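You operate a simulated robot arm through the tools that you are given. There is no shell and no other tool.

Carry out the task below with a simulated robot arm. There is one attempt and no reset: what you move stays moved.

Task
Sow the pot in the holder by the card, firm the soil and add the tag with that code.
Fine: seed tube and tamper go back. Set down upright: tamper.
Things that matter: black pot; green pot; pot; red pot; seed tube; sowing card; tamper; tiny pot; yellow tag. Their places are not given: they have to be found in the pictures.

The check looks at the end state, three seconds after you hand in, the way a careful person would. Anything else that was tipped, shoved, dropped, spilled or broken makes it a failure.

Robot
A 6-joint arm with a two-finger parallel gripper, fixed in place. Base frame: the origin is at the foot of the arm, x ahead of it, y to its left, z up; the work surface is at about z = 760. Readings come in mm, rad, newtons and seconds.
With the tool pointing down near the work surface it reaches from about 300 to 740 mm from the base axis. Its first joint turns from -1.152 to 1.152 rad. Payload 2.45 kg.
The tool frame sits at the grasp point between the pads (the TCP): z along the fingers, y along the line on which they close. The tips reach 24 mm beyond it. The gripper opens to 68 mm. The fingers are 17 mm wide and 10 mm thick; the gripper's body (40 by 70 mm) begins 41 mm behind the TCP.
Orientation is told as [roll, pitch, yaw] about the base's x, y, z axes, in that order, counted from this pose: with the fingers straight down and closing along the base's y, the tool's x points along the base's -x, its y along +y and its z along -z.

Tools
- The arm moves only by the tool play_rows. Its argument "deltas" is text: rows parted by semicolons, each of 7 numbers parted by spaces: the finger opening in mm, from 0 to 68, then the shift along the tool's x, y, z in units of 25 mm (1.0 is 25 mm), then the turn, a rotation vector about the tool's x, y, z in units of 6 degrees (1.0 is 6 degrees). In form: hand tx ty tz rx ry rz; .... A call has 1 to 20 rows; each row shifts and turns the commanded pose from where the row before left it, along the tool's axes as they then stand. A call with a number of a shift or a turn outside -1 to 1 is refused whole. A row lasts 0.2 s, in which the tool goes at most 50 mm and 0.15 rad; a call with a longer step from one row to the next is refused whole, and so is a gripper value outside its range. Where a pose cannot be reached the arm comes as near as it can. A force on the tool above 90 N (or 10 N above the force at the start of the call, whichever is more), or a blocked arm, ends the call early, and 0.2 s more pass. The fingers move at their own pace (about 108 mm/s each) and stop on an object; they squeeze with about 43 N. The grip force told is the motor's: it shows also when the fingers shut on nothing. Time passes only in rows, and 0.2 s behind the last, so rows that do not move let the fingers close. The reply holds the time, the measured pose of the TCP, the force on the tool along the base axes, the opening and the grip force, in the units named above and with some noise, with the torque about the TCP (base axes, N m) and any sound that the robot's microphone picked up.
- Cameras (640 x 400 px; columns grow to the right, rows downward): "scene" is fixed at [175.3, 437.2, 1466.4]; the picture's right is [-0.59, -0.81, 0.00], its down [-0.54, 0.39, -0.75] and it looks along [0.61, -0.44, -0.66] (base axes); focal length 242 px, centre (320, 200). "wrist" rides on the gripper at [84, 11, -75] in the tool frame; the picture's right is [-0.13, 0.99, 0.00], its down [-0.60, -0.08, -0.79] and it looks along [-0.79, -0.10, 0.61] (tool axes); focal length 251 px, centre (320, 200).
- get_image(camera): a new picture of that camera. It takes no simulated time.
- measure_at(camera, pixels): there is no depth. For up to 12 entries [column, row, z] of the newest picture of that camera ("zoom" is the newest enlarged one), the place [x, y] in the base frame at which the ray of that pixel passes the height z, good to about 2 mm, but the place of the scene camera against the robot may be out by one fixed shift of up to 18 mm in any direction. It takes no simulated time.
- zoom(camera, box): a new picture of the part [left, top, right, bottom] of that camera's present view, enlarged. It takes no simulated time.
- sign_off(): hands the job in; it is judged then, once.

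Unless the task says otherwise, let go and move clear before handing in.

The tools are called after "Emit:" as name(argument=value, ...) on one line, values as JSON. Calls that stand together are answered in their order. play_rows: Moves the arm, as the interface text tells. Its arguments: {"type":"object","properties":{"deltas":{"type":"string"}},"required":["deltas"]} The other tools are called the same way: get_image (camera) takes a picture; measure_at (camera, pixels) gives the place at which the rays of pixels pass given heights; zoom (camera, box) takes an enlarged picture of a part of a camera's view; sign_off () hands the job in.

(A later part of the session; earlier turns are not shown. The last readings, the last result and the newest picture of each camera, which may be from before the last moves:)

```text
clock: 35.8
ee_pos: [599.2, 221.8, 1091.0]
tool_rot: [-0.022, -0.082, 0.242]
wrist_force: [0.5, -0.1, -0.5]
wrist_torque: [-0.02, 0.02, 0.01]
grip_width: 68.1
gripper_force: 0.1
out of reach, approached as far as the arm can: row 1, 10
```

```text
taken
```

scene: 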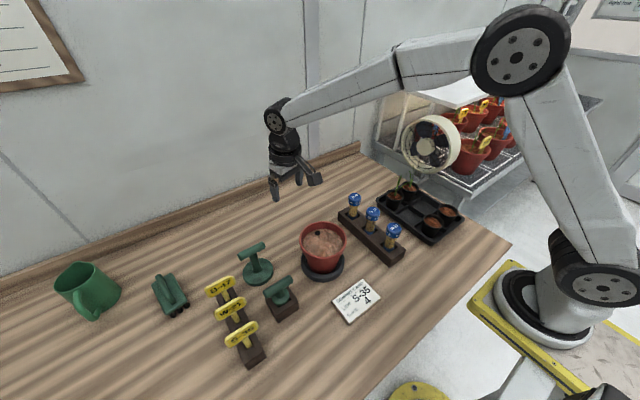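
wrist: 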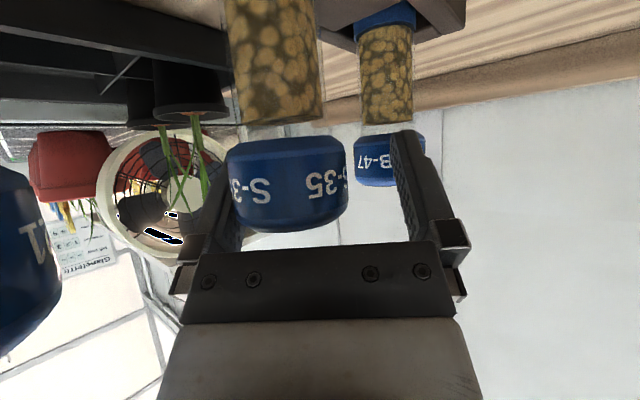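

Tool is nearly down again at (599,222,1091) and the whole bench is undisturbed. I'll square it up, move to the pot's azimuth (15.3°), and pitch outward in-plane.

Emit:
play_rows(deltas="68 0 0 0 -0.2 0.78 -0.24;68 0.73 -0.77 0.4 0 0 0;68 0.73 -0.77 0.4 0 0 0;68 0.73 -0.77 0.4 0 0 0;68 0 0 0 0 0 0")

Emit:
play_rows(deltas="68 0 0 0 0 -1 0;68 0 0 0 0 -1 0;68 0 0 0 0 -1 0;68 0 0 0 0 -1 0;68 0 0 0 0 -1 0;68 0 0 0 0 -1 0;68 0 0 0 0 -1 0;68 0 0 0 0 -1 0;68 0 0 0 0 -1 0;68 0 0 0 0 -1 0;68 0 0 0 0 -1 0;68 0 0 0 0 -1 0;68 0 0 0 0 -1 0;68 0 0 0 0 0 0")

Emit:
get_image(camera="scene")

```text
clock: 37.0
ee_pos: [562.1, 151.7, 1059.9]
tool_rot: [-0.002, 0.0, 0.265]
wrist_force: [0.7, -0.1, 0.2]
wrist_torque: [0.02, 0.02, 0.02]
grip_width: 67.9
gripper_force: 0.0
```

```text
clock: 40.0
ee_pos: [560.8, 152.6, 1059.9]
tool_rot: [-0.011, -1.363, 0.277]
wrist_force: [0.4, -0.8, 0.0]
wrist_torque: [0.01, -0.03, 0.02]
grip_width: 68.0
gripper_force: 0.1
out of reach, approached as far as the arm can: row 7, 8
```

```text
taken
```

scene: 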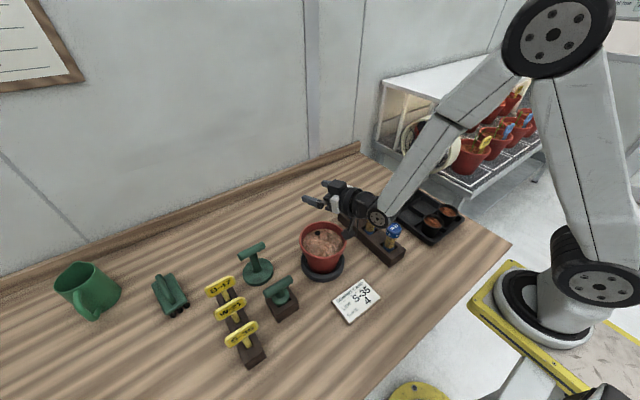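

In-plane pitching worked: the tool is 78° out at (561,153,1060) and tracking after the crossing. Now I'll test rolling about the tool axis for pouring.

Emit:
play_rows(deltas="68 0 0 0 0 0 1;68 0 0 0 0 0 1;68 0 0 0 0 0 1;68 0 0 0 0 0 1;68 0 0 0 0 0 1;68 0 0 0 0 0 1;68 0 0 0 0 0 1;68 0 0 0 0 0 1;68 0 0 0 0 0 1;68 0 0 0 0 0 1;68 0 0 0 0 0 1;68 0 0 0 0 0 1;68 0 0 0 0 0 1;68 0 0 0 0 0 1;68 0 0 0 0 0 1;68 0 0 0 0 0 1;68 0 0 0 0 0 1;68 0 0 0 0 0 1;68 0 0 0 0 0 1;68 0 0 0 0 0 1")

Emit:
play_rows(deltas="68 0 0 0 0 0 1;68 0 0 0 0 0 1;68 0 0 0 0 0 1;68 0 0 0 0 0 1;68 0 0 0 0 0 1;68 0 0 0 0 0 1;68 0 0 0 0 0 1;68 0 0 0 0 0 1;68 0 0 0 0 0 1;68 0 0 0 0 0 1;68 0 0 0 0 0 0")

Emit:
get_image(camera="scene")

```text
clock: 44.2
ee_pos: [561.8, 152.1, 1060.6]
tool_rot: [1.334, 0.511, -1.422]
wrist_force: [-0.2, 0.4, 1.1]
wrist_torque: [-0.01, -0.02, -0.01]
grip_width: 68.0
gripper_force: 0.1
```

```text
clock: 46.6
ee_pos: [560.9, 153.9, 1061.1]
tool_rot: [0.466, 1.336, -2.398]
wrist_force: [0.6, -0.6, -0.3]
wrist_torque: [0.0, 0.01, 0.0]
grip_width: 68.0
gripper_force: 0.0
out of reach, approached as far as the arm can: row 10
```

```text
taken
```

scene: 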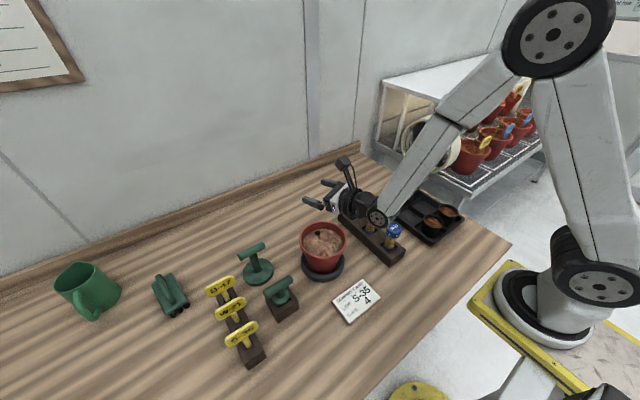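

Rolling reaches about 175° with the camera on top. I'll test descending to pouring height in this attitude.

Emit:
play_rows(deltas="68 -0.978 0 0.208 0 0 0;68 -0.978 0 0.208 0 0 0;68 -0.978 0 0.208 0 0 0;68 -0.978 0 0.208 0 0 0;68 -0.5 0 0.1 0 0 0;68 0 0 0 0 0 0")

Emit:
get_image(camera="scene")

```text
clock: 48.0
ee_pos: [566.3, 143.6, 948.8]
tool_rot: [0.55, 1.325, -2.315]
wrist_force: [-0.1, 0.0, -0.2]
wrist_torque: [0.01, -0.02, -0.01]
grip_width: 68.2
gripper_force: 0.0
```

```text
taken
```

scene: 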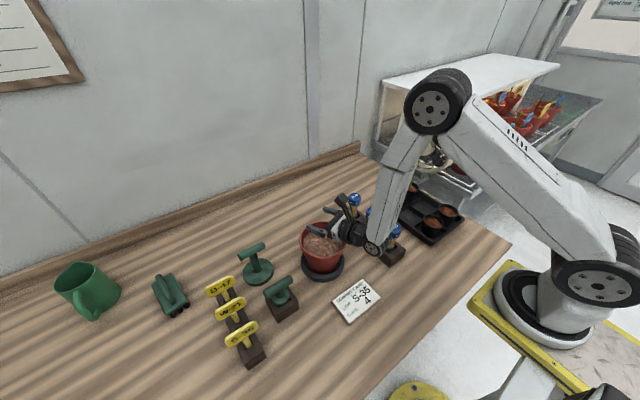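

The pouring attitude reaches z≈949 over the pot, so the plan is feasible. I'll go back up and unroll, then carry this outward-bent configuration to the tube.

Emit:
play_rows(deltas="68 0.9 0 -0.19 0 0 0;68 0.9 0 -0.19 0 0 0;68 0.9 0 -0.19 0 0 0;68 0.9 0 -0.19 0 0 0;68 0.9 0 -0.19 0 0 0;68 0 0 0 0 0 -1;68 0 0 0 0 0 -1;68 0 0 0 0 0 -1;68 0 0 0 0 0 -1;68 0 0 0 0 0 -1;68 0 0 0 0 0 -1;68 0 0 0 0 0 -1;68 0 0 0 0 0 -1;68 0 0 0 0 0 -1;68 0 0 0 0 0 -1;68 0 0 0 0 0 -1;68 0 0 0 0 0 -1;68 0 0 0 0 0 -1;68 0 0 0 0 0 -1;68 0 0 0 0 0 -1")

Emit:
play_rows(deltas="68 0 0 0 0 0 -1;68 0 0 0 0 0 -1;68 0 0 0 0 0 -1;68 0 0 0 0 0 -1;68 0 0 0 0 0 -1;68 0 0 0 0 0 -1;68 0 0 0 0 0 -1;68 0 0 0 0 0 -1;68 0 0 0 0 0 -1;68 0 0 0 0 0 -1;68 0 0 0 0 0 -1;68 0 0 0 0 0 -1;68 0 0 0 0 0 -1;68 0 0 0 0 0 -1;68 0 0 0 0 0 0")

```text
clock: 52.2
ee_pos: [560.2, 153.3, 1062.7]
tool_rot: [1.362, -0.106, -1.281]
wrist_force: [0.6, 0.0, -0.4]
wrist_torque: [-0.01, 0.03, -0.01]
grip_width: 68.1
gripper_force: 0.0
```

```text
clock: 55.4
ee_pos: [561.2, 153.0, 1063.9]
tool_rot: [-0.019, -1.363, 0.286]
wrist_force: [0.5, 0.1, -0.5]
wrist_torque: [0.0, -0.02, 0.03]
grip_width: 68.0
gripper_force: 0.0
```

The tool is cleanly unrolled at (561,153,1064), α=78°. I'll translate toward the tube at this height first, then yaw to about -47°.

Emit:
play_rows(deltas="68 0 0 0 0 -1 0;68 0.137 -0.96 -0.343 0 0 0;68 0.137 -0.96 -0.343 0 0 0;68 0.137 -0.96 -0.343 0 0 0;68 0.137 -0.96 -0.343 0 0 0;68 0.137 -0.96 -0.343 0 0 0;68 0.137 -0.96 -0.343 0 0 0;68 0.137 -0.96 -0.343 0 0 0;68 0.137 -0.96 -0.343 0 0 0;68 0 0 0 0 0 0")

Emit:
play_rows(deltas="68 0 0 0 0.934 0 0.098;68 0 0 0 0.934 0 0.098;68 0 0 0 0.934 0 0.098;68 0 0 0 0.934 0 0.098;68 0 0 0 0.934 0 0.098;68 0 0 0 0.934 0 0.098;68 0 0 0 0.934 0 0.098;68 0 0 0 0.934 0 0.098;68 0 0 0 0.934 0 0.098;68 0 0 0 0.934 0 0.098;68 0 0 0 0.934 0 0.098;68 0 0 0 0 0 0")

Emit:
get_image(camera="scene")

```text
clock: 57.6
ee_pos: [544.2, -50.2, 1042.8]
tool_rot: [-0.019, -1.468, 0.286]
wrist_force: [-0.2, -0.7, 0.1]
wrist_torque: [0.0, 0.02, -0.01]
grip_width: 68.3
gripper_force: 0.0
```

```text
clock: 60.2
ee_pos: [542.9, -50.7, 1044.2]
tool_rot: [-0.003, -1.467, -0.812]
wrist_force: [-0.6, 0.5, -0.1]
wrist_torque: [0.03, 0.03, 0.01]
grip_width: 68.1
gripper_force: 0.0
```

```text
taken
```

scene: 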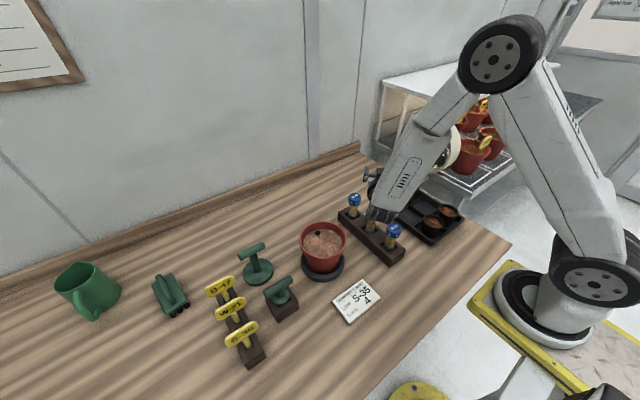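

No reach problems now: (543,-51,1044) with yaw -46.5° and tilt 84°. I'll descend to about 930 and set the tilt to 70°.

Emit:
play_rows(deltas="68 0.907 0 0.095 0 0 0;68 0.907 0 0.095 0 0 0;68 0.907 0 0.095 0 0 0;68 0.907 0 0.095 0 0 0;68 0.907 0 0.095 0 0 0;68 0 0 0 0 0.8 0;68 0 0 0 0 0.8 0;68 0 0 0 0 0.75 0;68 0 0 0 0 0 0")

Emit:
get_image(camera="wrist")

Emit:
zoom(camera="scene", box=[330, 160, 430, 270])

```text
clock: 62.2
ee_pos: [543.3, -52.2, 930.7]
tool_rot: [0.0, -1.222, -0.815]
wrist_force: [0.2, 0.2, 0.1]
wrist_torque: [0.02, -0.03, 0.01]
grip_width: 68.1
gripper_force: 0.0
```

```text
taken
```

wrist: 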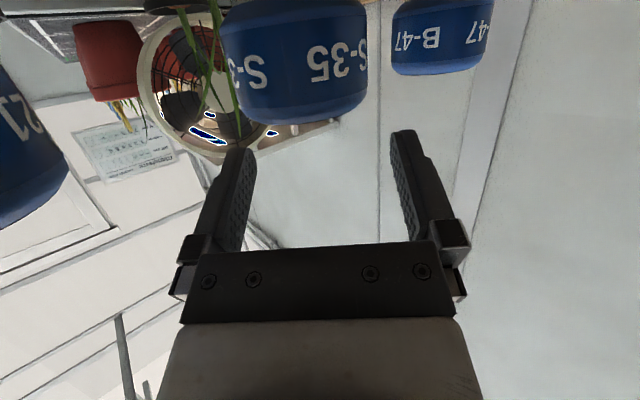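

```text
3.64 times, centred on (380, 215) of scene
```

zoom: 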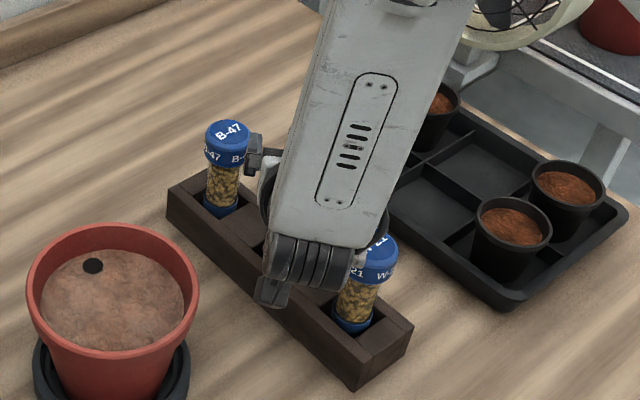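

The cap appears centred at column 295 against an expected 302, so a 2.6 mm shift in -y aligns it. I'll descend in two steps, watching W-21's clearance.

Emit:
play_rows(deltas="68 0.5 -0.1 0.18 0 0 0;68 0.77 0 0.28 0 0 0;68 0.3 0 0.11 0 0 0;68 0 0 0 0 0 0")

Emit:
get_image(camera="wrist")

Emit:
zoom(camera="scene", box=[330, 160, 430, 270])

```text
clock: 63.2
ee_pos: [540.9, -54.1, 888.1]
tool_rot: [0.001, -1.222, -0.813]
wrist_force: [0.6, -0.4, 2.0]
wrist_torque: [-0.04, 0.11, 0.0]
grip_width: 67.7
gripper_force: 0.1
```

```text
taken
```

wrist: 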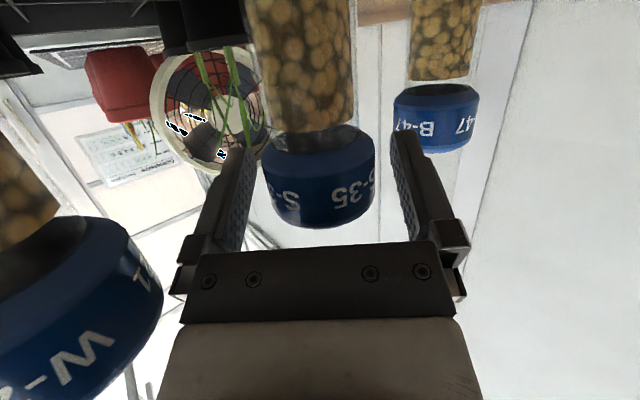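

```text
3.64 times, centred on (380, 215) of scene
```

zoom: 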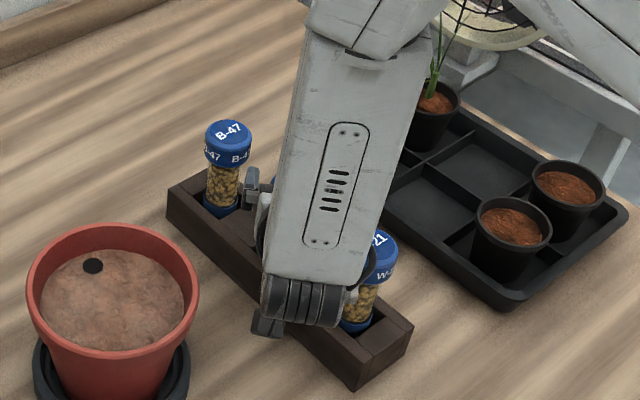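

There is a slight 2 N upward force and W-21 is close on the left at (70,300), so I'll check whether anything touches it before going on.

Emit:
zoom(camera="wrist", box=[0, 120, 240, 400])

Emit:
zoom(camera="scene", box=[375, 210, 415, 270])

Emit:
play_rows(deltas="68 0 0 0 0 0 0")

```text
1.43 times, centred on (120, 260) of wrist
```

zoom: 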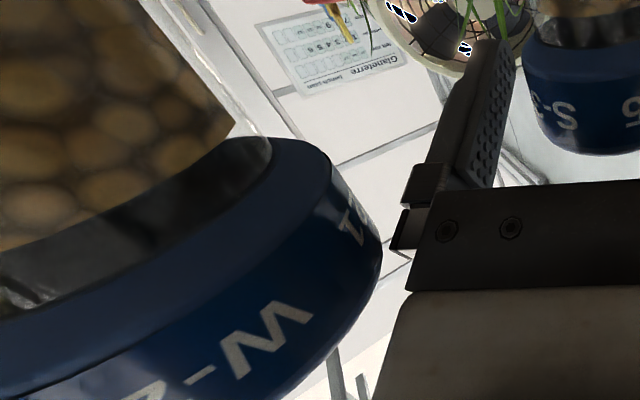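

```text
6.67 times, centred on (395, 240) of scene
```

zoom: 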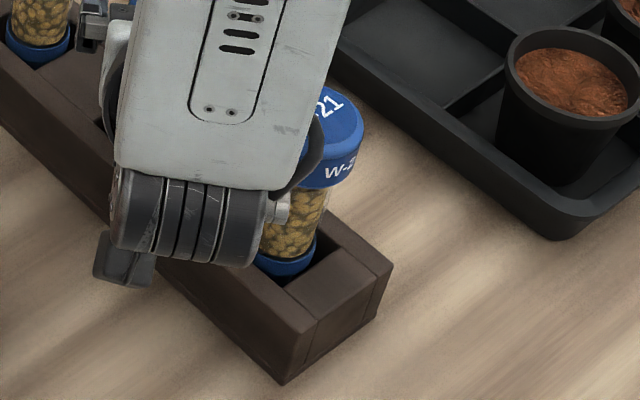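

```text
clock: 63.6
ee_pos: [541.4, -54.2, 887.7]
tool_rot: [0.001, -1.222, -0.814]
wrist_force: [0.5, 0.5, 1.5]
wrist_torque: [0.0, 0.06, 0.0]
grip_width: 68.2
gripper_force: 0.0
```

W-21 looks untouched, but my finger carriages would come within a few millimetres of its cap if I went lower. The S-35 cap is already well centred (column 318) between the fingers at z 888, so I'll narrow, drop 6 mm and grip the cap right here.

Emit:
play_rows(deltas="58 0 0 0 0 0 0;58 0.226 0 0.082 0 0 0;58 0 0 0 0 0 0")

Emit:
zoom(camera="wrist", box=[180, 60, 480, 260])

```text
clock: 64.4
ee_pos: [542.3, -54.1, 881.7]
tool_rot: [0.001, -1.223, -0.815]
wrist_force: [0.5, -0.5, 0.1]
wrist_torque: [-0.02, 0.01, -0.03]
grip_width: 57.9
gripper_force: 0.0
```

```text
2.00 times, centred on (330, 160) of wrist
```

zoom: 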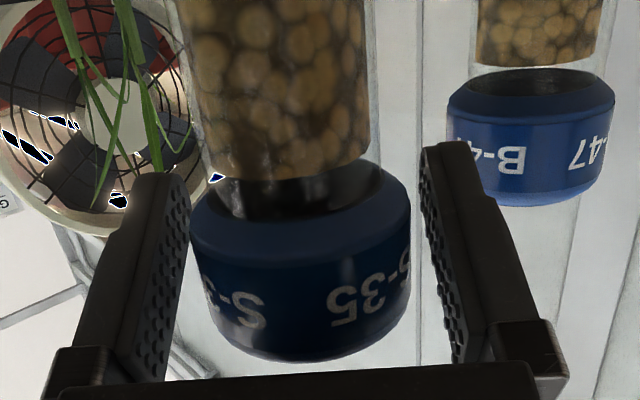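

The contact force has gone and the cap sits centred between the pads. Closing now.

Emit:
play_rows(deltas="50 0 0 0 0 0 0;44 0 0 0 0 0 0;38 0 0 0 0 0 0;34 0 0 0 0 0 0;30 0 0 0 0 0 0")

Emit:
zoom(camera="wrist", box=[180, 0, 480, 260])

```text
clock: 65.6
ee_pos: [540.6, -53.6, 881.9]
tool_rot: [-0.001, -1.222, -0.815]
wrist_force: [-1.2, -0.4, 0.0]
wrist_torque: [0.0, 0.02, 0.01]
grip_width: 43.1
gripper_force: 42.9
```

```text
1.54 times, centred on (330, 130) of wrist
```

zoom: 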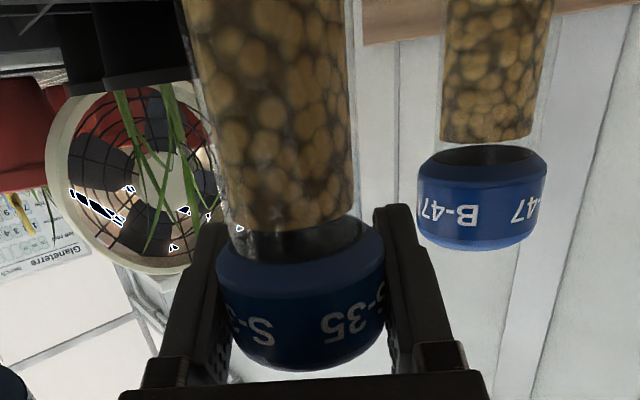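

Gripped at 43 mm with 43 N. I'll lift straight up and check.

Emit:
play_rows(deltas="30 -0.47 0 -0.171 0 0 0;30 -0.94 0 -0.342 0 0 0;30 -0.94 0 -0.342 0 0 0;30 -0.94 0 -0.342 0 0 0;30 0 0 0 0 0 0")

Emit:
get_image(camera="scene")

Emit:
get_image(camera="wrist")

```text
clock: 66.8
ee_pos: [541.7, -53.9, 970.9]
tool_rot: [0.001, -1.222, -0.817]
wrist_force: [-0.3, -0.2, -0.5]
wrist_torque: [0.02, -0.01, 0.01]
grip_width: 43.3
gripper_force: 42.8
```

```text
taken
```

scene: 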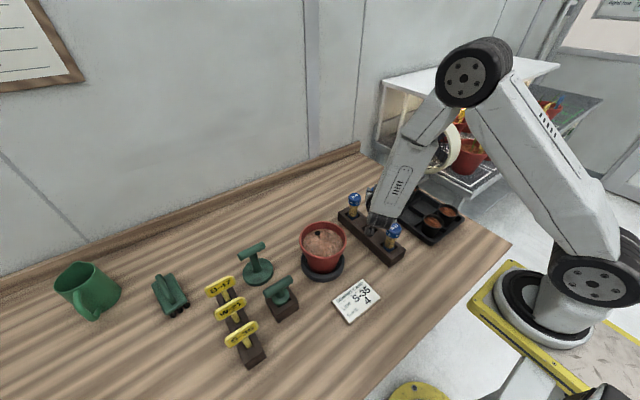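

```text
taken
```

wrist: 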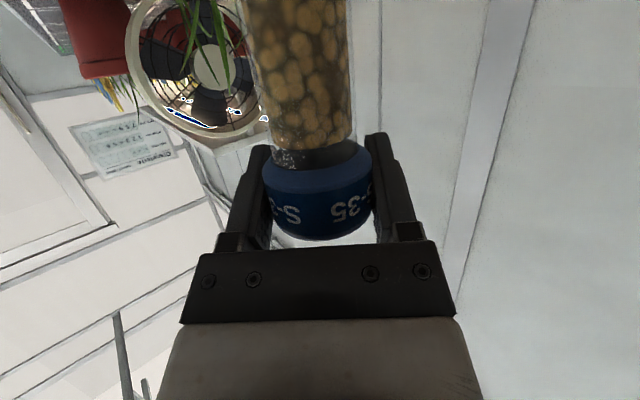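

The tube is out and upright in the grip; rack neighbours are still standing. I'll rise, flatten the tool to 84°, then yaw back to the pot's azimuth.

Emit:
play_rows(deltas="30 -0.75 0 -0.27 0 0 0;30 -0.75 0 -0.27 0 0 0;30 0 0 0 0 -0.8 0;30 0 0 0 0 -0.8 0;30 0 0 0 0 -0.75 0;30 -0.8 0 -0.08 0 0 0;30 -0.6 0 -0.06 0 0 0;30 0 0 0 0 0 0")

Emit:
play_rows(deltas="30 0 0 0 -0.934 0 -0.098;30 0 0 0 -0.934 0 -0.098;30 0 0 0 -0.934 0 -0.098;30 0 0 0 -0.934 0 -0.098;30 0 0 0 -0.934 0 -0.098;30 0 0 0 -0.934 0 -0.098;30 0 0 0 -0.934 0 -0.098;30 0 0 0 -0.934 0 -0.098;30 0 0 0 -0.934 0 -0.098;30 0 0 0 -0.934 0 -0.098;30 0 0 0 -0.934 0 -0.098;30 0 0 0 0 0 0")

Emit:
get_image(camera="scene")

```text
clock: 68.6
ee_pos: [542.4, -53.5, 1043.8]
tool_rot: [-0.002, -1.469, -0.811]
wrist_force: [-0.1, -1.3, -1.3]
wrist_torque: [-0.02, 0.02, 0.01]
grip_width: 43.1
gripper_force: 43.6
```

```text
clock: 71.2
ee_pos: [541.3, -52.5, 1045.1]
tool_rot: [-0.021, -1.468, 0.287]
wrist_force: [-0.5, -0.1, -0.6]
wrist_torque: [-0.01, 0.01, 0.01]
grip_width: 42.7
gripper_force: 42.8
```

```text
taken
```

scene: 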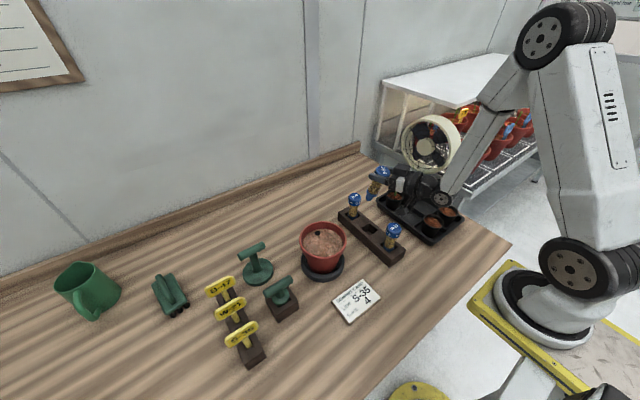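

The tube is held and the empty slot is visible at (370,228). I'll translate over the pot centre.

Emit:
play_rows(deltas="30 -0.106 0.965 0.29 0 0 0;30 -0.106 0.965 0.29 0 0 0;30 -0.106 0.965 0.29 0 0 0;30 -0.106 0.965 0.29 0 0 0;30 -0.106 0.965 0.29 0 0 0;30 -0.106 0.965 0.29 0 0 0;30 -0.106 0.965 0.29 0 0 0;30 -0.106 0.965 0.29 0 0 0;30 0 0 0 0 0 0")

Emit:
play_rows(deltas="30 0 0 0 0 0 1;30 0 0 0 0 0 1;30 0 0 0 0 0 1;30 0 0 0 0 0 1;30 0 0 0 0 0 1;30 0 0 0 0 0 1;30 0 0 0 0 0 1;30 0 0 0 0 0 1;30 0 0 0 0 0 1;30 0 0 0 0 0 1;30 0 0 0 0 0 1;30 0 0 0 0 0 1;30 0 0 0 0 0 0")

Emit:
get_image(camera="scene")

Emit:
get_image(camera="wrist")

```text
clock: 73.2
ee_pos: [548.9, 148.0, 1060.6]
tool_rot: [-0.024, -1.467, 0.287]
wrist_force: [-0.2, -0.4, -0.8]
wrist_torque: [0.04, -0.01, 0.01]
grip_width: 43.2
gripper_force: 43.6
```

```text
clock: 76.0
ee_pos: [548.5, 149.0, 1058.0]
tool_rot: [1.463, -0.314, -1.271]
wrist_force: [-1.2, -0.6, -1.3]
wrist_torque: [-0.03, 0.02, -0.03]
grip_width: 43.0
gripper_force: 43.2
```

```text
taken
```

scene: 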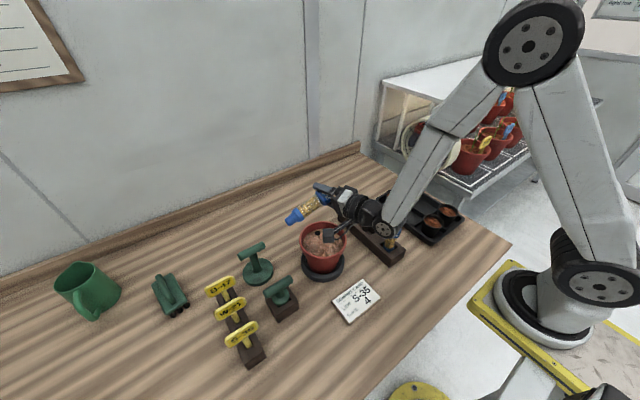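

```text
taken
```

wrist: 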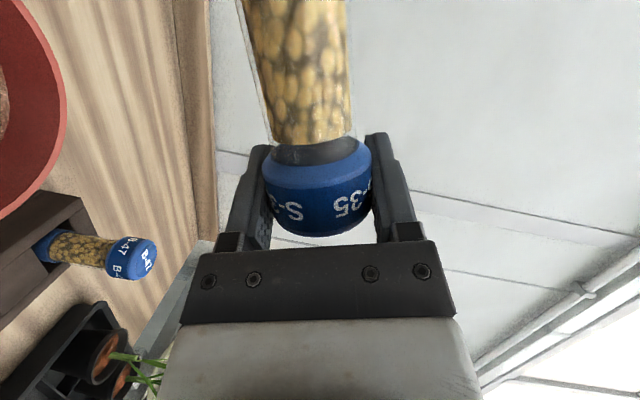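

The tube is at about 71° tilt, still closed in effect with no seeds seen. I'll lower to about z 972 over the pot before tipping further.

Emit:
play_rows(deltas="30 0.261 -0.804 0.089 0 0 0;30 0.261 -0.804 0.089 0 0 0;30 0.261 -0.804 0.089 0 0 0;30 0.261 -0.804 0.089 0 0 0;30 0 0 0 0 0 0")

Emit:
zoom(camera="scene", box=[270, 160, 420, 290])

```text
clock: 77.2
ee_pos: [550.1, 147.8, 973.3]
tool_rot: [1.462, -0.315, -1.271]
wrist_force: [0.4, -0.7, -0.3]
wrist_torque: [-0.04, 0.01, -0.03]
grip_width: 43.1
gripper_force: 43.1
```

```text
3.08 times, centred on (345, 225) of scene
```

zoom: 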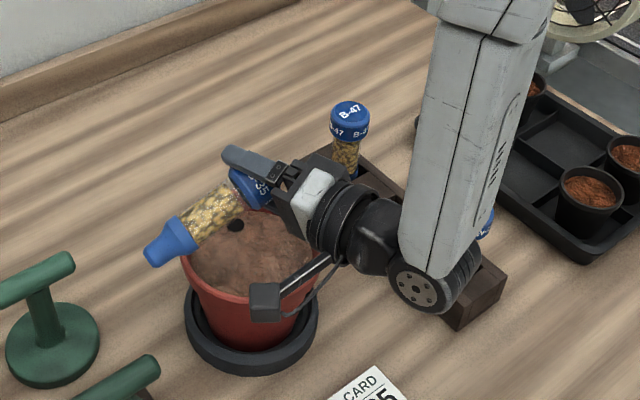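

A surprise: the lower end of the tube, hidden in the rack until now, is a tapered blue nozzle at zoom (165,245). I'll look closer before tipping any further.

Emit:
zoom(camera="scene", box=[305, 205, 370, 255])

Emit:
zoom(camera="wrist", box=[220, 0, 400, 130])

```text
8.00 times, centred on (338, 230) of scene
```

zoom: 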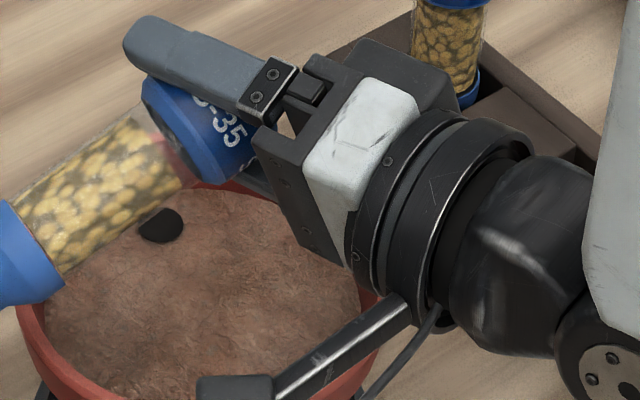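

```text
3.08 times, centred on (310, 65) of wrist
```

zoom: 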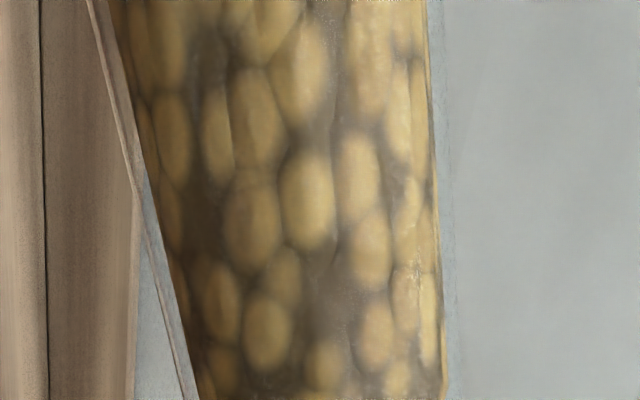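

The spout is at the tube's lower end, so the tube sows nozzle-down and doesn't need tipping. I'll raise, unroll, and bring the tube back to vertical above the pot.

Emit:
play_rows(deltas="30 -0.261 0.804 -0.089 0 0 0;30 -0.261 0.804 -0.089 0 0 0;30 -0.261 0.804 -0.089 0 0 0;30 -0.261 0.804 -0.089 0 0 0;30 0 0 0 0 0 -1;30 0 0 0 0 0 -1;30 0 0 0 0 0 -1;30 0 0 0 0 0 -1;30 0 0 0 0 0 -1;30 0 0 0 0 0 -1;30 0 0 0 0 0 -1;30 0 0 0 0 0 -1;30 0 0 0 0 0 -1;30 0 0 0 0 0 -1;30 0 0 0 0 0 -1;30 0 0 0 0 0 -1;30 0 0 0 0 0.8 0;30 0 0 0 0 0.8 0;30 0 0 0 0 0.75 0;30 0 0 0 0 0 0")

Emit:
zoom(camera="scene", box=[270, 160, 420, 290])

Emit:
zoom(camera="scene", box=[310, 165, 370, 245])

```text
clock: 81.4
ee_pos: [548.3, 147.7, 1058.5]
tool_rot: [-0.009, -1.218, 0.276]
wrist_force: [0.0, 0.0, -1.4]
wrist_torque: [0.0, -0.01, 0.01]
grip_width: 43.1
gripper_force: 43.0
```

```text
3.08 times, centred on (345, 225) of scene
```

zoom: 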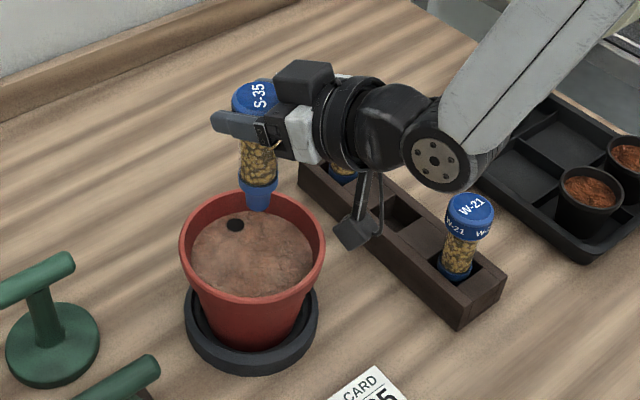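

```text
5.00 times, centred on (340, 205) of scene
```

zoom: 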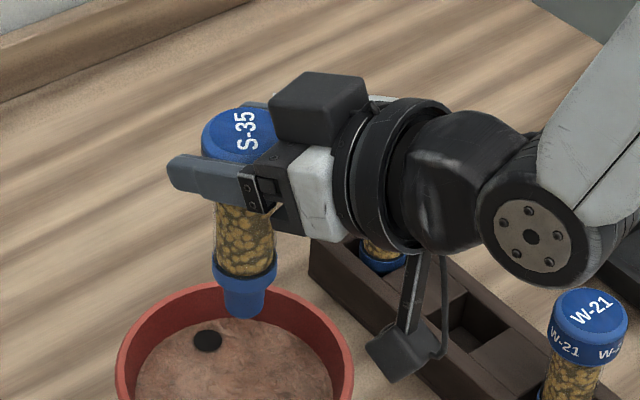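

The tube hangs upright with its nozzle visible at (324,228). I'll measure the nozzle tip height from that pixel before descending.

Emit:
measure_at(camera="scene", pixels=[[324.4, 228, 960], [324.4, 228, 950], [324.4, 228, 940], [324.4, 228, 930]])

Emit:
get_image(camera="wrist")

```text
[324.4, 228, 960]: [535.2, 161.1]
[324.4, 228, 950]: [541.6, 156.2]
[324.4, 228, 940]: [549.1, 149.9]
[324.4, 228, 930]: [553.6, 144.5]
```

```text
taken
```

wrist: 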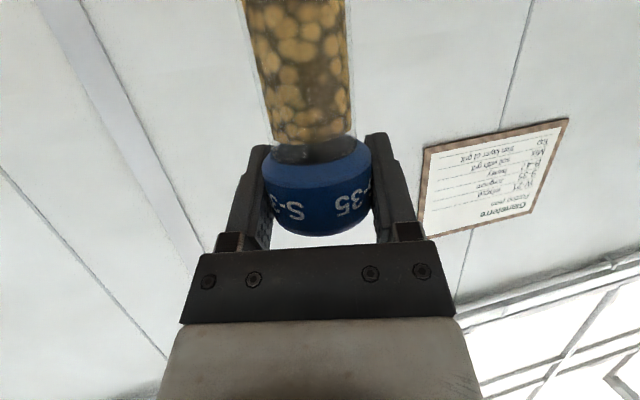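

There is a wall notice at (495,175) in the wrist view; it may hold useful instructions, so I'll read it.

Emit:
zoom(camera="wrist", box=[410, 110, 580, 245])

Emit:
zoom(camera="scene", box=[0, 0, 90, 95])

```text
2.96 times, centred on (495, 178) of wrist
```

zoom: 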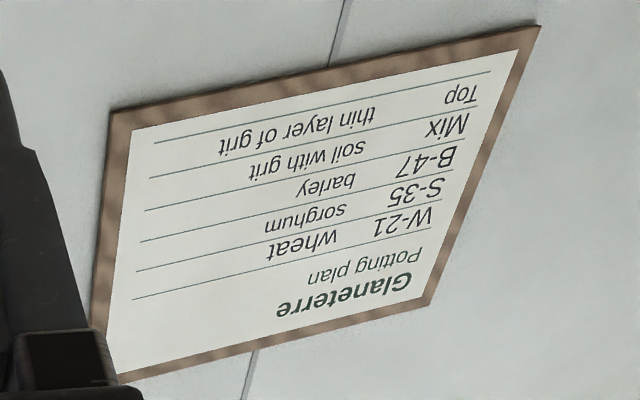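

```text
4.21 times, centred on (45, 48) of scene
```

zoom: 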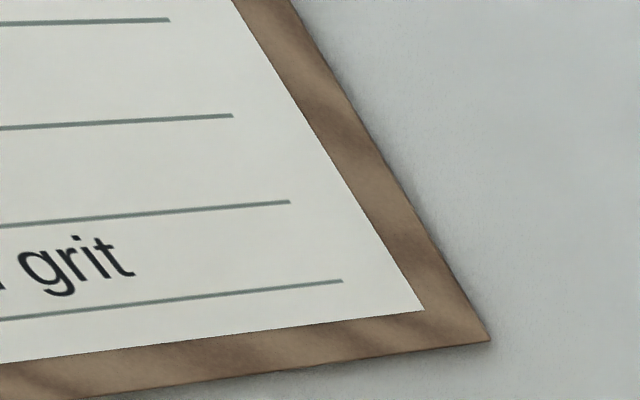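

The notice only lists line names. I'll lower the nozzle to just above the soil in the pot centre and then test how it dispenses.

Emit:
play_rows(deltas="30 0.7 0 0.25 0 0 0;30 0.7 0 0.25 0 0 0;30 0.6 0 0.22 0 0 0;30 0 0 0 0 0 0;30 0 0 0 0 0 0")

Emit:
zoom(camera="scene", box=[285, 190, 365, 285])

```text
clock: 82.6
ee_pos: [549.3, 148.9, 1004.2]
tool_rot: [-0.007, -1.222, 0.272]
wrist_force: [0.2, -0.3, -0.3]
wrist_torque: [-0.01, -0.01, -0.04]
grip_width: 43.1
gripper_force: 43.0
```

```text
4.21 times, centred on (325, 238) of scene
```

zoom: 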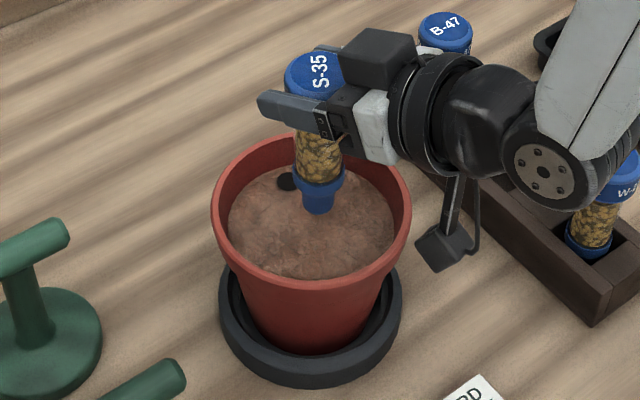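

The nozzle hangs over the soil at zoom (318,212) and nothing has dropped. I'll lower in small steps and feel for the soil.

Emit:
play_rows(deltas="30 0.3 0 0.11 0 0 0;30 0.15 0 0.055 0 0 0;30 0 0 0 0 0 0")

Emit:
play_rows(deltas="30 0.15 0 0.055 0 0 0;30 0 0 0 0 0 0")

Emit:
zoom(camera="scene", box=[285, 190, 365, 285])

```text
clock: 83.4
ee_pos: [548.5, 148.0, 994.2]
tool_rot: [-0.007, -1.221, 0.273]
wrist_force: [0.3, 0.0, -0.9]
wrist_torque: [0.0, -0.02, -0.01]
grip_width: 43.4
gripper_force: 42.9
```

```text
clock: 84.0
ee_pos: [548.3, 148.3, 987.9]
tool_rot: [-0.006, -1.221, 0.275]
wrist_force: [-0.6, 0.2, -1.2]
wrist_torque: [0.01, 0.0, -0.03]
grip_width: 42.8
gripper_force: 43.3
```

```text
4.21 times, centred on (325, 238) of scene
```

zoom: 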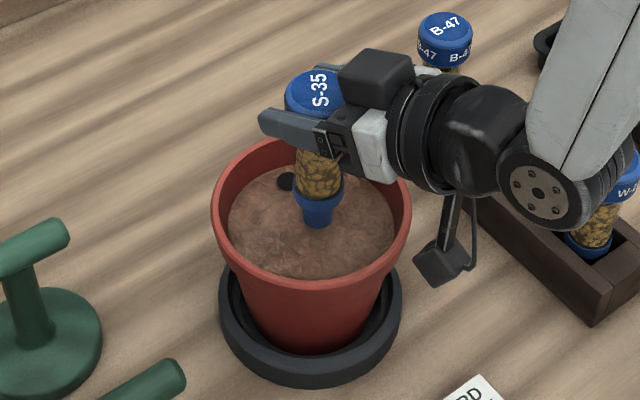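

No contact yet at TCP z 988. I'll continue in small steps.

Emit:
play_rows(deltas="30 0.11 0 0.04 0 0 0;30 0 0 0 0 0 0")

Emit:
play_rows(deltas="30 0.11 0 0.04 0 0 0;30 0 0 0 0 0 0")

Emit:
play_rows(deltas="30 0.11 0 0.04 0 0 0;30 0 0 0 0 0 0")

```text
clock: 84.6
ee_pos: [548.0, 147.7, 985.3]
tool_rot: [-0.005, -1.223, 0.273]
wrist_force: [-0.9, 0.5, -0.7]
wrist_torque: [0.02, 0.0, -0.03]
grip_width: 42.9
gripper_force: 42.7
```

```text
clock: 85.2
ee_pos: [548.0, 148.6, 984.2]
tool_rot: [-0.009, -1.222, 0.274]
wrist_force: [0.7, -0.1, -0.6]
wrist_torque: [0.02, -0.01, 0.02]
grip_width: 42.9
gripper_force: 43.0
```

```text
clock: 85.8
ee_pos: [548.5, 147.8, 981.7]
tool_rot: [-0.006, -1.225, 0.274]
wrist_force: [-3.2, -1.8, 13.2]
wrist_torque: [-0.2, 0.45, 0.0]
grip_width: 43.0
gripper_force: 43.0
```

Contact with soil at TCP z 982 (13 N), with no sound. I'll lift 8 mm and look for a seed.

Emit:
play_rows(deltas="30 -0.3 0 -0.11 0 0 0;30 0 0 0 0 0 0")

Emit:
zoom(camera="scene", box=[300, 215, 350, 265])

```text
clock: 86.4
ee_pos: [548.7, 147.9, 989.0]
tool_rot: [-0.006, -1.219, 0.273]
wrist_force: [-0.1, -0.3, -0.8]
wrist_torque: [-0.05, 0.02, 0.02]
grip_width: 42.9
gripper_force: 42.9
```

```text
8.00 times, centred on (325, 240) of scene
```

zoom: 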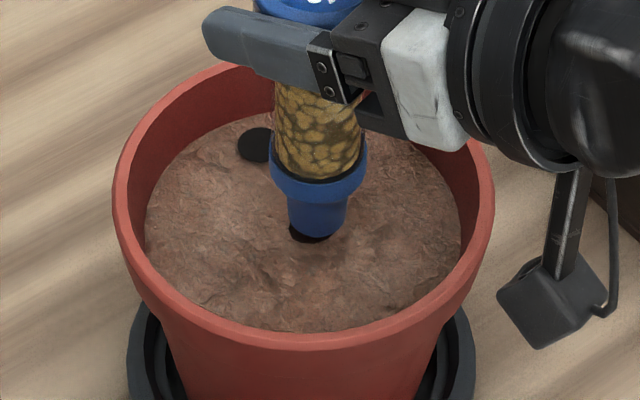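

A dark spot shows at the nozzle's foot (310,235 in the zoom). I'll rise to see whether it's a shadow, a mark or a seed.

Emit:
play_rows(deltas="30 -0.94 0 -0.342 0 0 0;30 -0.94 0 -0.342 0 0 0;30 0 0 0 0 0 0")

Emit:
zoom(camera="scene", box=[295, 200, 355, 265])

```text
clock: 87.2
ee_pos: [547.0, 147.9, 1039.1]
tool_rot: [-0.008, -1.219, 0.273]
wrist_force: [-0.5, 0.0, -0.2]
wrist_torque: [0.02, 0.01, 0.02]
grip_width: 42.8
gripper_force: 43.3
```

```text
6.15 times, centred on (325, 232) of scene
```

zoom: 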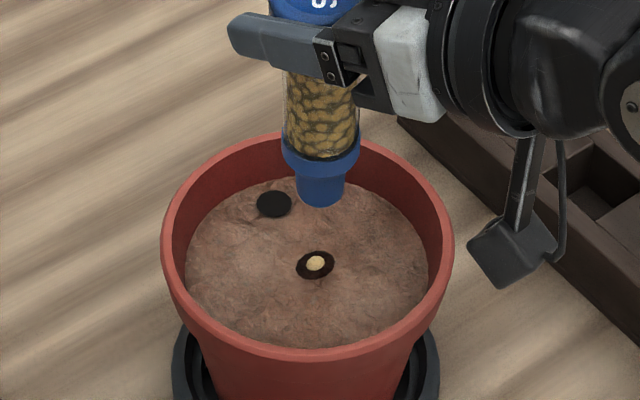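

Excellent: pressing the nozzle into the soil planted exactly one seed in a small hole, visible at zoom (316,264). Three more presses are needed at separate spots; next at about (525,165).

Emit:
play_rows(deltas="30 0.115 0.444 -0.314 0 0 0;30 0.115 0.444 -0.314 0 0 0;30 0 0 0 0 0 0")

Emit:
play_rows(deltas="30 0.64 0 0.233 0 0 0;30 0.64 0 0.233 0 0 0;30 0.64 0 0.233 0 0 0;30 0 0 0 0 0 0")

Emit:
play_rows(deltas="30 0.169 0 0.062 0 0 0;30 0.169 0 0.062 0 0 0;30 0 0 0 0 0 0")

```text
clock: 88.0
ee_pos: [526.0, 166.2, 1038.2]
tool_rot: [-0.008, -1.222, 0.273]
wrist_force: [-0.1, -0.4, -0.6]
wrist_torque: [-0.04, 0.03, -0.01]
grip_width: 42.9
gripper_force: 43.0
```

```text
clock: 89.0
ee_pos: [527.3, 165.6, 985.9]
tool_rot: [-0.009, -1.222, 0.272]
wrist_force: [0.2, 0.0, -0.1]
wrist_torque: [0.0, 0.04, 0.01]
grip_width: 43.0
gripper_force: 42.9
```

```text
clock: 89.8
ee_pos: [527.1, 166.7, 981.7]
tool_rot: [-0.004, -1.233, 0.27]
wrist_force: [-4.3, -2.5, 30.4]
wrist_torque: [-0.25, 0.64, 0.05]
grip_width: 43.2
gripper_force: 42.8
```

Pressed at (527,166) with 30 N. I'll lift and check for the second seed.

Emit:
play_rows(deltas="30 -0.3 0 -0.11 0 0 0;30 -0.94 0 -0.342 0 0 0;30 -0.94 0 -0.342 0 0 0;30 0 0 0 0 0 0")

Emit:
zoom(camera="scene", box=[295, 200, 355, 265])

Emit:
get_image(camera="wrist")

```text
clock: 90.8
ee_pos: [525.9, 165.4, 1035.7]
tool_rot: [-0.007, -1.22, 0.274]
wrist_force: [0.0, -0.5, -0.9]
wrist_torque: [-0.03, -0.01, -0.01]
grip_width: 42.9
gripper_force: 43.7
```

```text
6.15 times, centred on (325, 232) of scene
```

zoom: 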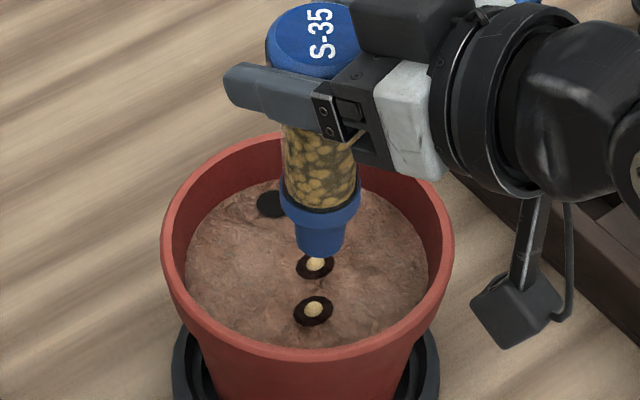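

```text
taken
```

wrist: 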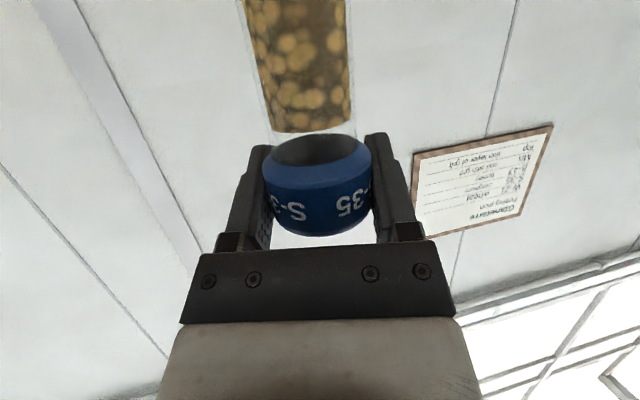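

Two seeds are now in separate holes, at zoom (316,264) and (314,310). Next press at about (558,178).

Emit:
play_rows(deltas="30 -0.29 0.074 0.62 0 0 0;30 -0.29 0.074 0.62 0 0 0;30 0 0 0 0 0 0;30 0.64 0 0.233 0 0 0;30 0.64 0 0.233 0 0 0;30 0.64 0 0.233 0 0 0;30 0 0 0 0 0 0")

Emit:
play_rows(deltas="30 0.12 0 0.044 0 0 0;30 0.12 0 0.044 0 0 0;30 0 0 0 0 0 0")

```text
clock: 92.4
ee_pos: [556.8, 176.5, 988.2]
tool_rot: [-0.008, -1.221, 0.272]
wrist_force: [0.2, -0.6, -1.4]
wrist_torque: [0.02, 0.0, 0.01]
grip_width: 42.9
gripper_force: 42.9
```

```text
clock: 93.2
ee_pos: [557.7, 176.0, 982.6]
tool_rot: [-0.006, -1.22, 0.272]
wrist_force: [-0.9, -0.7, -1.2]
wrist_torque: [-0.01, 0.03, 0.01]
grip_width: 43.2
gripper_force: 43.2
```

No contact yet at z 982.6, so I'll press a few millimetres further.

Emit:
play_rows(deltas="30 0.08 0 0.029 0 0 0;30 0.06 0 0.022 0 0 0;30 0 0 0 0 0 0")

```text
clock: 94.0
ee_pos: [558.4, 178.1, 981.8]
tool_rot: [-0.006, -1.229, 0.271]
wrist_force: [-3.5, -1.7, 27.9]
wrist_torque: [-0.26, 0.46, -0.01]
grip_width: 42.9
gripper_force: 43.1
```

Pressed with 28 N at (558,178). Lifting and checking.

Emit:
play_rows(deltas="30 -0.3 0 -0.11 0 0 0;30 -0.94 0 -0.342 0 0 0;30 -0.94 0 -0.342 0 0 0;30 0 0 0 0 0 0")

Emit:
zoom(camera="scene", box=[295, 200, 355, 265])

```text
clock: 95.0
ee_pos: [558.6, 178.1, 1035.9]
tool_rot: [-0.008, -1.22, 0.273]
wrist_force: [-0.5, 0.5, -0.4]
wrist_torque: [-0.02, -0.03, -0.01]
grip_width: 43.0
gripper_force: 43.2
```

```text
6.15 times, centred on (325, 232) of scene
```

zoom: 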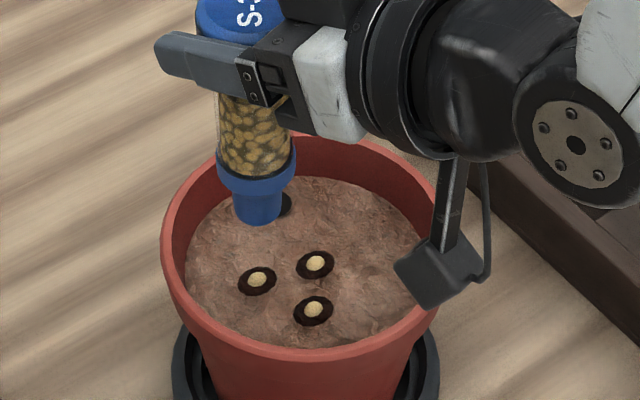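

Three seeds are in, at (258,280), (316,264) and (314,310). The last press goes at about (535,123).

Emit:
play_rows(deltas="30 0.256 -0.938 -0.7 0 0 0;30 0.256 -0.938 -0.7 0 0 0;30 0 0 0 0 0 0;30 0.6 0 0.219 0 0 0;30 0.6 0 0.219 0 0 0;30 0.6 0 0.219 0 0 0;30 0.12 0 0.044 0 0 0;30 0 0 0 0 0 0")

Emit:
play_rows(deltas="30 0.12 0 0.044 0 0 0;30 0.07 0 0.026 0 0 0;30 0 0 0 0 0 0")

```text
clock: 96.8
ee_pos: [534.4, 123.3, 985.1]
tool_rot: [-0.007, -1.222, 0.276]
wrist_force: [0.6, 0.0, -0.5]
wrist_torque: [0.01, 0.01, -0.01]
grip_width: 42.8
gripper_force: 43.4
```

```text
clock: 97.6
ee_pos: [534.6, 123.8, 980.4]
tool_rot: [-0.008, -1.224, 0.275]
wrist_force: [-2.5, -2.2, 12.1]
wrist_torque: [-0.15, 0.33, 0.0]
grip_width: 42.7
gripper_force: 42.1
```

Contact with 12 N; I'll add a millimetre to match the successful presses, then lift and check.

Emit:
play_rows(deltas="30 0.05 0 0.018 0 0 0;30 0 0 0 0 0 0")

Emit:
play_rows(deltas="30 -0.35 0 -0.13 0 0 0;30 -0.94 0 -0.342 0 0 0;30 -0.94 0 -0.342 0 0 0;30 0 0 0 0 0 0")

Emit:
zoom(camera="scene", box=[295, 200, 355, 265])

```text
clock: 98.2
ee_pos: [534.4, 123.2, 980.8]
tool_rot: [-0.007, -1.229, 0.273]
wrist_force: [-6.2, -1.9, 31.9]
wrist_torque: [-0.15, 0.62, 0.01]
grip_width: 43.0
gripper_force: 43.1
```

```text
clock: 99.2
ee_pos: [533.5, 122.5, 1037.8]
tool_rot: [-0.008, -1.22, 0.273]
wrist_force: [0.0, -0.2, -1.0]
wrist_torque: [-0.04, 0.0, -0.01]
grip_width: 43.1
gripper_force: 43.1
```

```text
6.15 times, centred on (325, 232) of scene
```

zoom: 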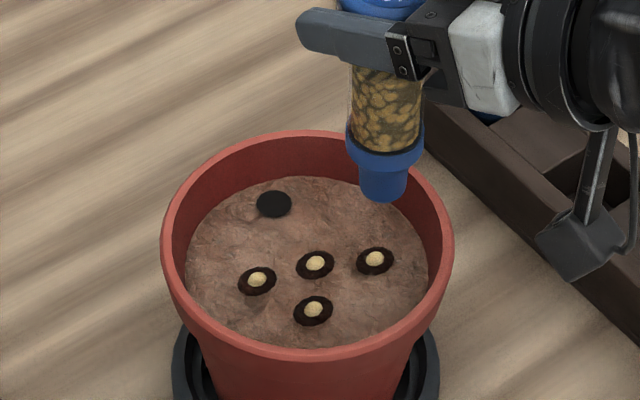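

Four seeds in four holes, and the dark dot at (274,204) is still free for the tag. Now I'll take the tube back along the reverse of the route I came by.

Emit:
play_rows(deltas="30 -0.94 0 -0.342 0 0 0;30 0 0 0 0 -0.8 0;30 0 0 0 0 -0.8 0;30 0 0 0 0 -0.75 0;30 0.1 -0.861 -0.185 0 0 0;30 0.1 -0.861 -0.185 0 0 0;30 0.1 -0.861 -0.185 0 0 0;30 0.1 -0.861 -0.185 0 0 0;30 0.1 -0.861 -0.185 0 0 0;30 0.1 -0.861 -0.185 0 0 0;30 0.1 -0.861 -0.185 0 0 0;30 0.1 -0.861 -0.185 0 0 0;30 0 0 0 0 0 0")

Emit:
play_rows(deltas="30 0 0 0 0.934 0 0.098;30 0 0 0 0.934 0 0.098;30 0 0 0 0.934 0 0.098;30 0 0 0 0.934 0 0.098;30 0 0 0 0.934 0 0.098;30 0 0 0 0.934 0 0.098;30 0 0 0 0.934 0 0.098;30 0 0 0 0.934 0 0.098;30 0 0 0 0.934 0 0.098;30 0 0 0 0.934 0 0.098;30 0 0 0 0.934 0 0.098;30 0 0 0 0 0 0")

```text
clock: 102.0
ee_pos: [542.5, -52.7, 1048.6]
tool_rot: [-0.024, -1.469, 0.293]
wrist_force: [-0.2, 0.1, -0.2]
wrist_torque: [-0.02, 0.0, -0.01]
grip_width: 42.9
gripper_force: 43.3
```

```text
clock: 104.6
ee_pos: [542.3, -54.5, 1048.7]
tool_rot: [-0.003, -1.467, -0.812]
wrist_force: [1.0, 0.3, -1.0]
wrist_torque: [-0.02, 0.01, -0.03]
grip_width: 42.8
gripper_force: 43.6
```

Back above the rack at (542,-54,1049). I'll restore the 70° tilt so the tube hangs vertical, and come down to about 970.

Emit:
play_rows(deltas="30 0.8 0 0.08 0 0 0;30 0.75 0 0.075 0 0 0;30 0 0 0 0 0.8 0;30 0 0 0 0 0.8 0;30 0 0 0 0 0.75 0;30 0.75 0 0.27 0 0 0;30 0.75 0 0.27 0 0 0;30 0 0 0 0 0 0")

Emit:
get_image(camera="wrist")

Emit:
zoom(camera="scene", box=[330, 160, 430, 270])

```text
clock: 106.4
ee_pos: [541.4, -53.7, 968.2]
tool_rot: [0.002, -1.221, -0.815]
wrist_force: [-0.1, 0.5, -0.7]
wrist_torque: [0.01, 0.01, -0.02]
grip_width: 43.2
gripper_force: 43.2
```

```text
taken
```

wrist: 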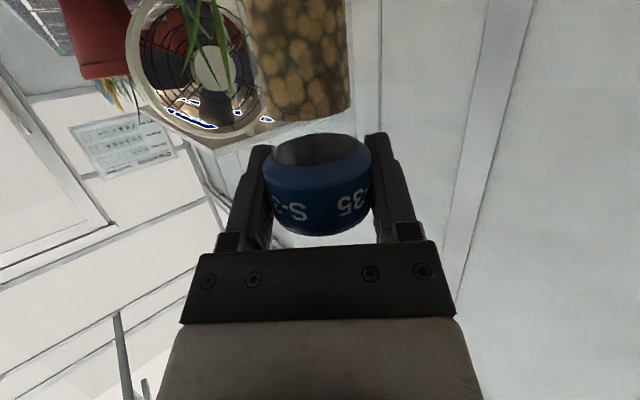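

```text
3.64 times, centred on (380, 215) of scene
```

zoom: 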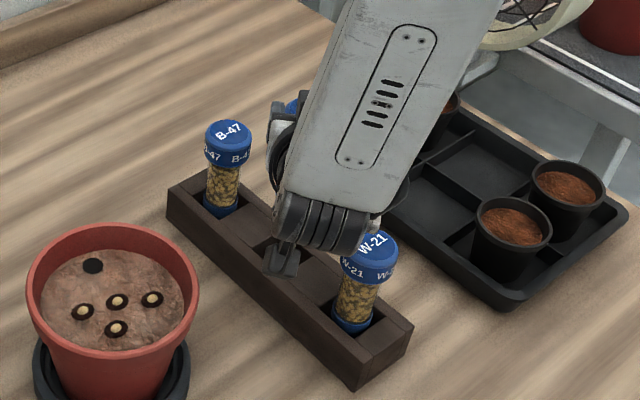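

The tube hangs as before over its empty slot. I'll descend while watching the force.

Emit:
play_rows(deltas="30 0.94 0 0.342 0 0 0;30 0.7 0 0.255 0 0 0;30 0 0 0 0 0 0")

Emit:
play_rows(deltas="30 0.5 0 0.182 0 0 0;30 0.5 0 0.182 0 0 0;30 0 0 0 0 0 0")

Emit:
zoom(camera="scene", box=[330, 160, 430, 270])

```text
clock: 107.2
ee_pos: [542.5, -54.1, 924.0]
tool_rot: [0.001, -1.222, -0.816]
wrist_force: [0.4, -0.1, -0.8]
wrist_torque: [-0.01, 0.03, -0.01]
grip_width: 43.0
gripper_force: 42.9
```

```text
clock: 108.0
ee_pos: [541.6, -53.4, 899.1]
tool_rot: [0.002, -1.223, -0.816]
wrist_force: [-0.7, 0.2, -0.3]
wrist_torque: [0.0, 0.01, 0.02]
grip_width: 43.1
gripper_force: 43.0
```

```text
3.64 times, centred on (380, 215) of scene
```

zoom: 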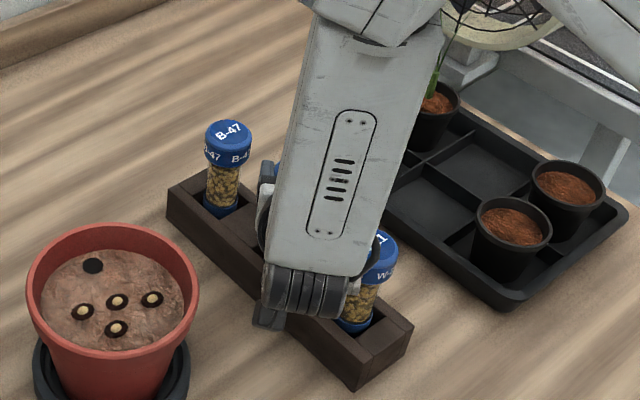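

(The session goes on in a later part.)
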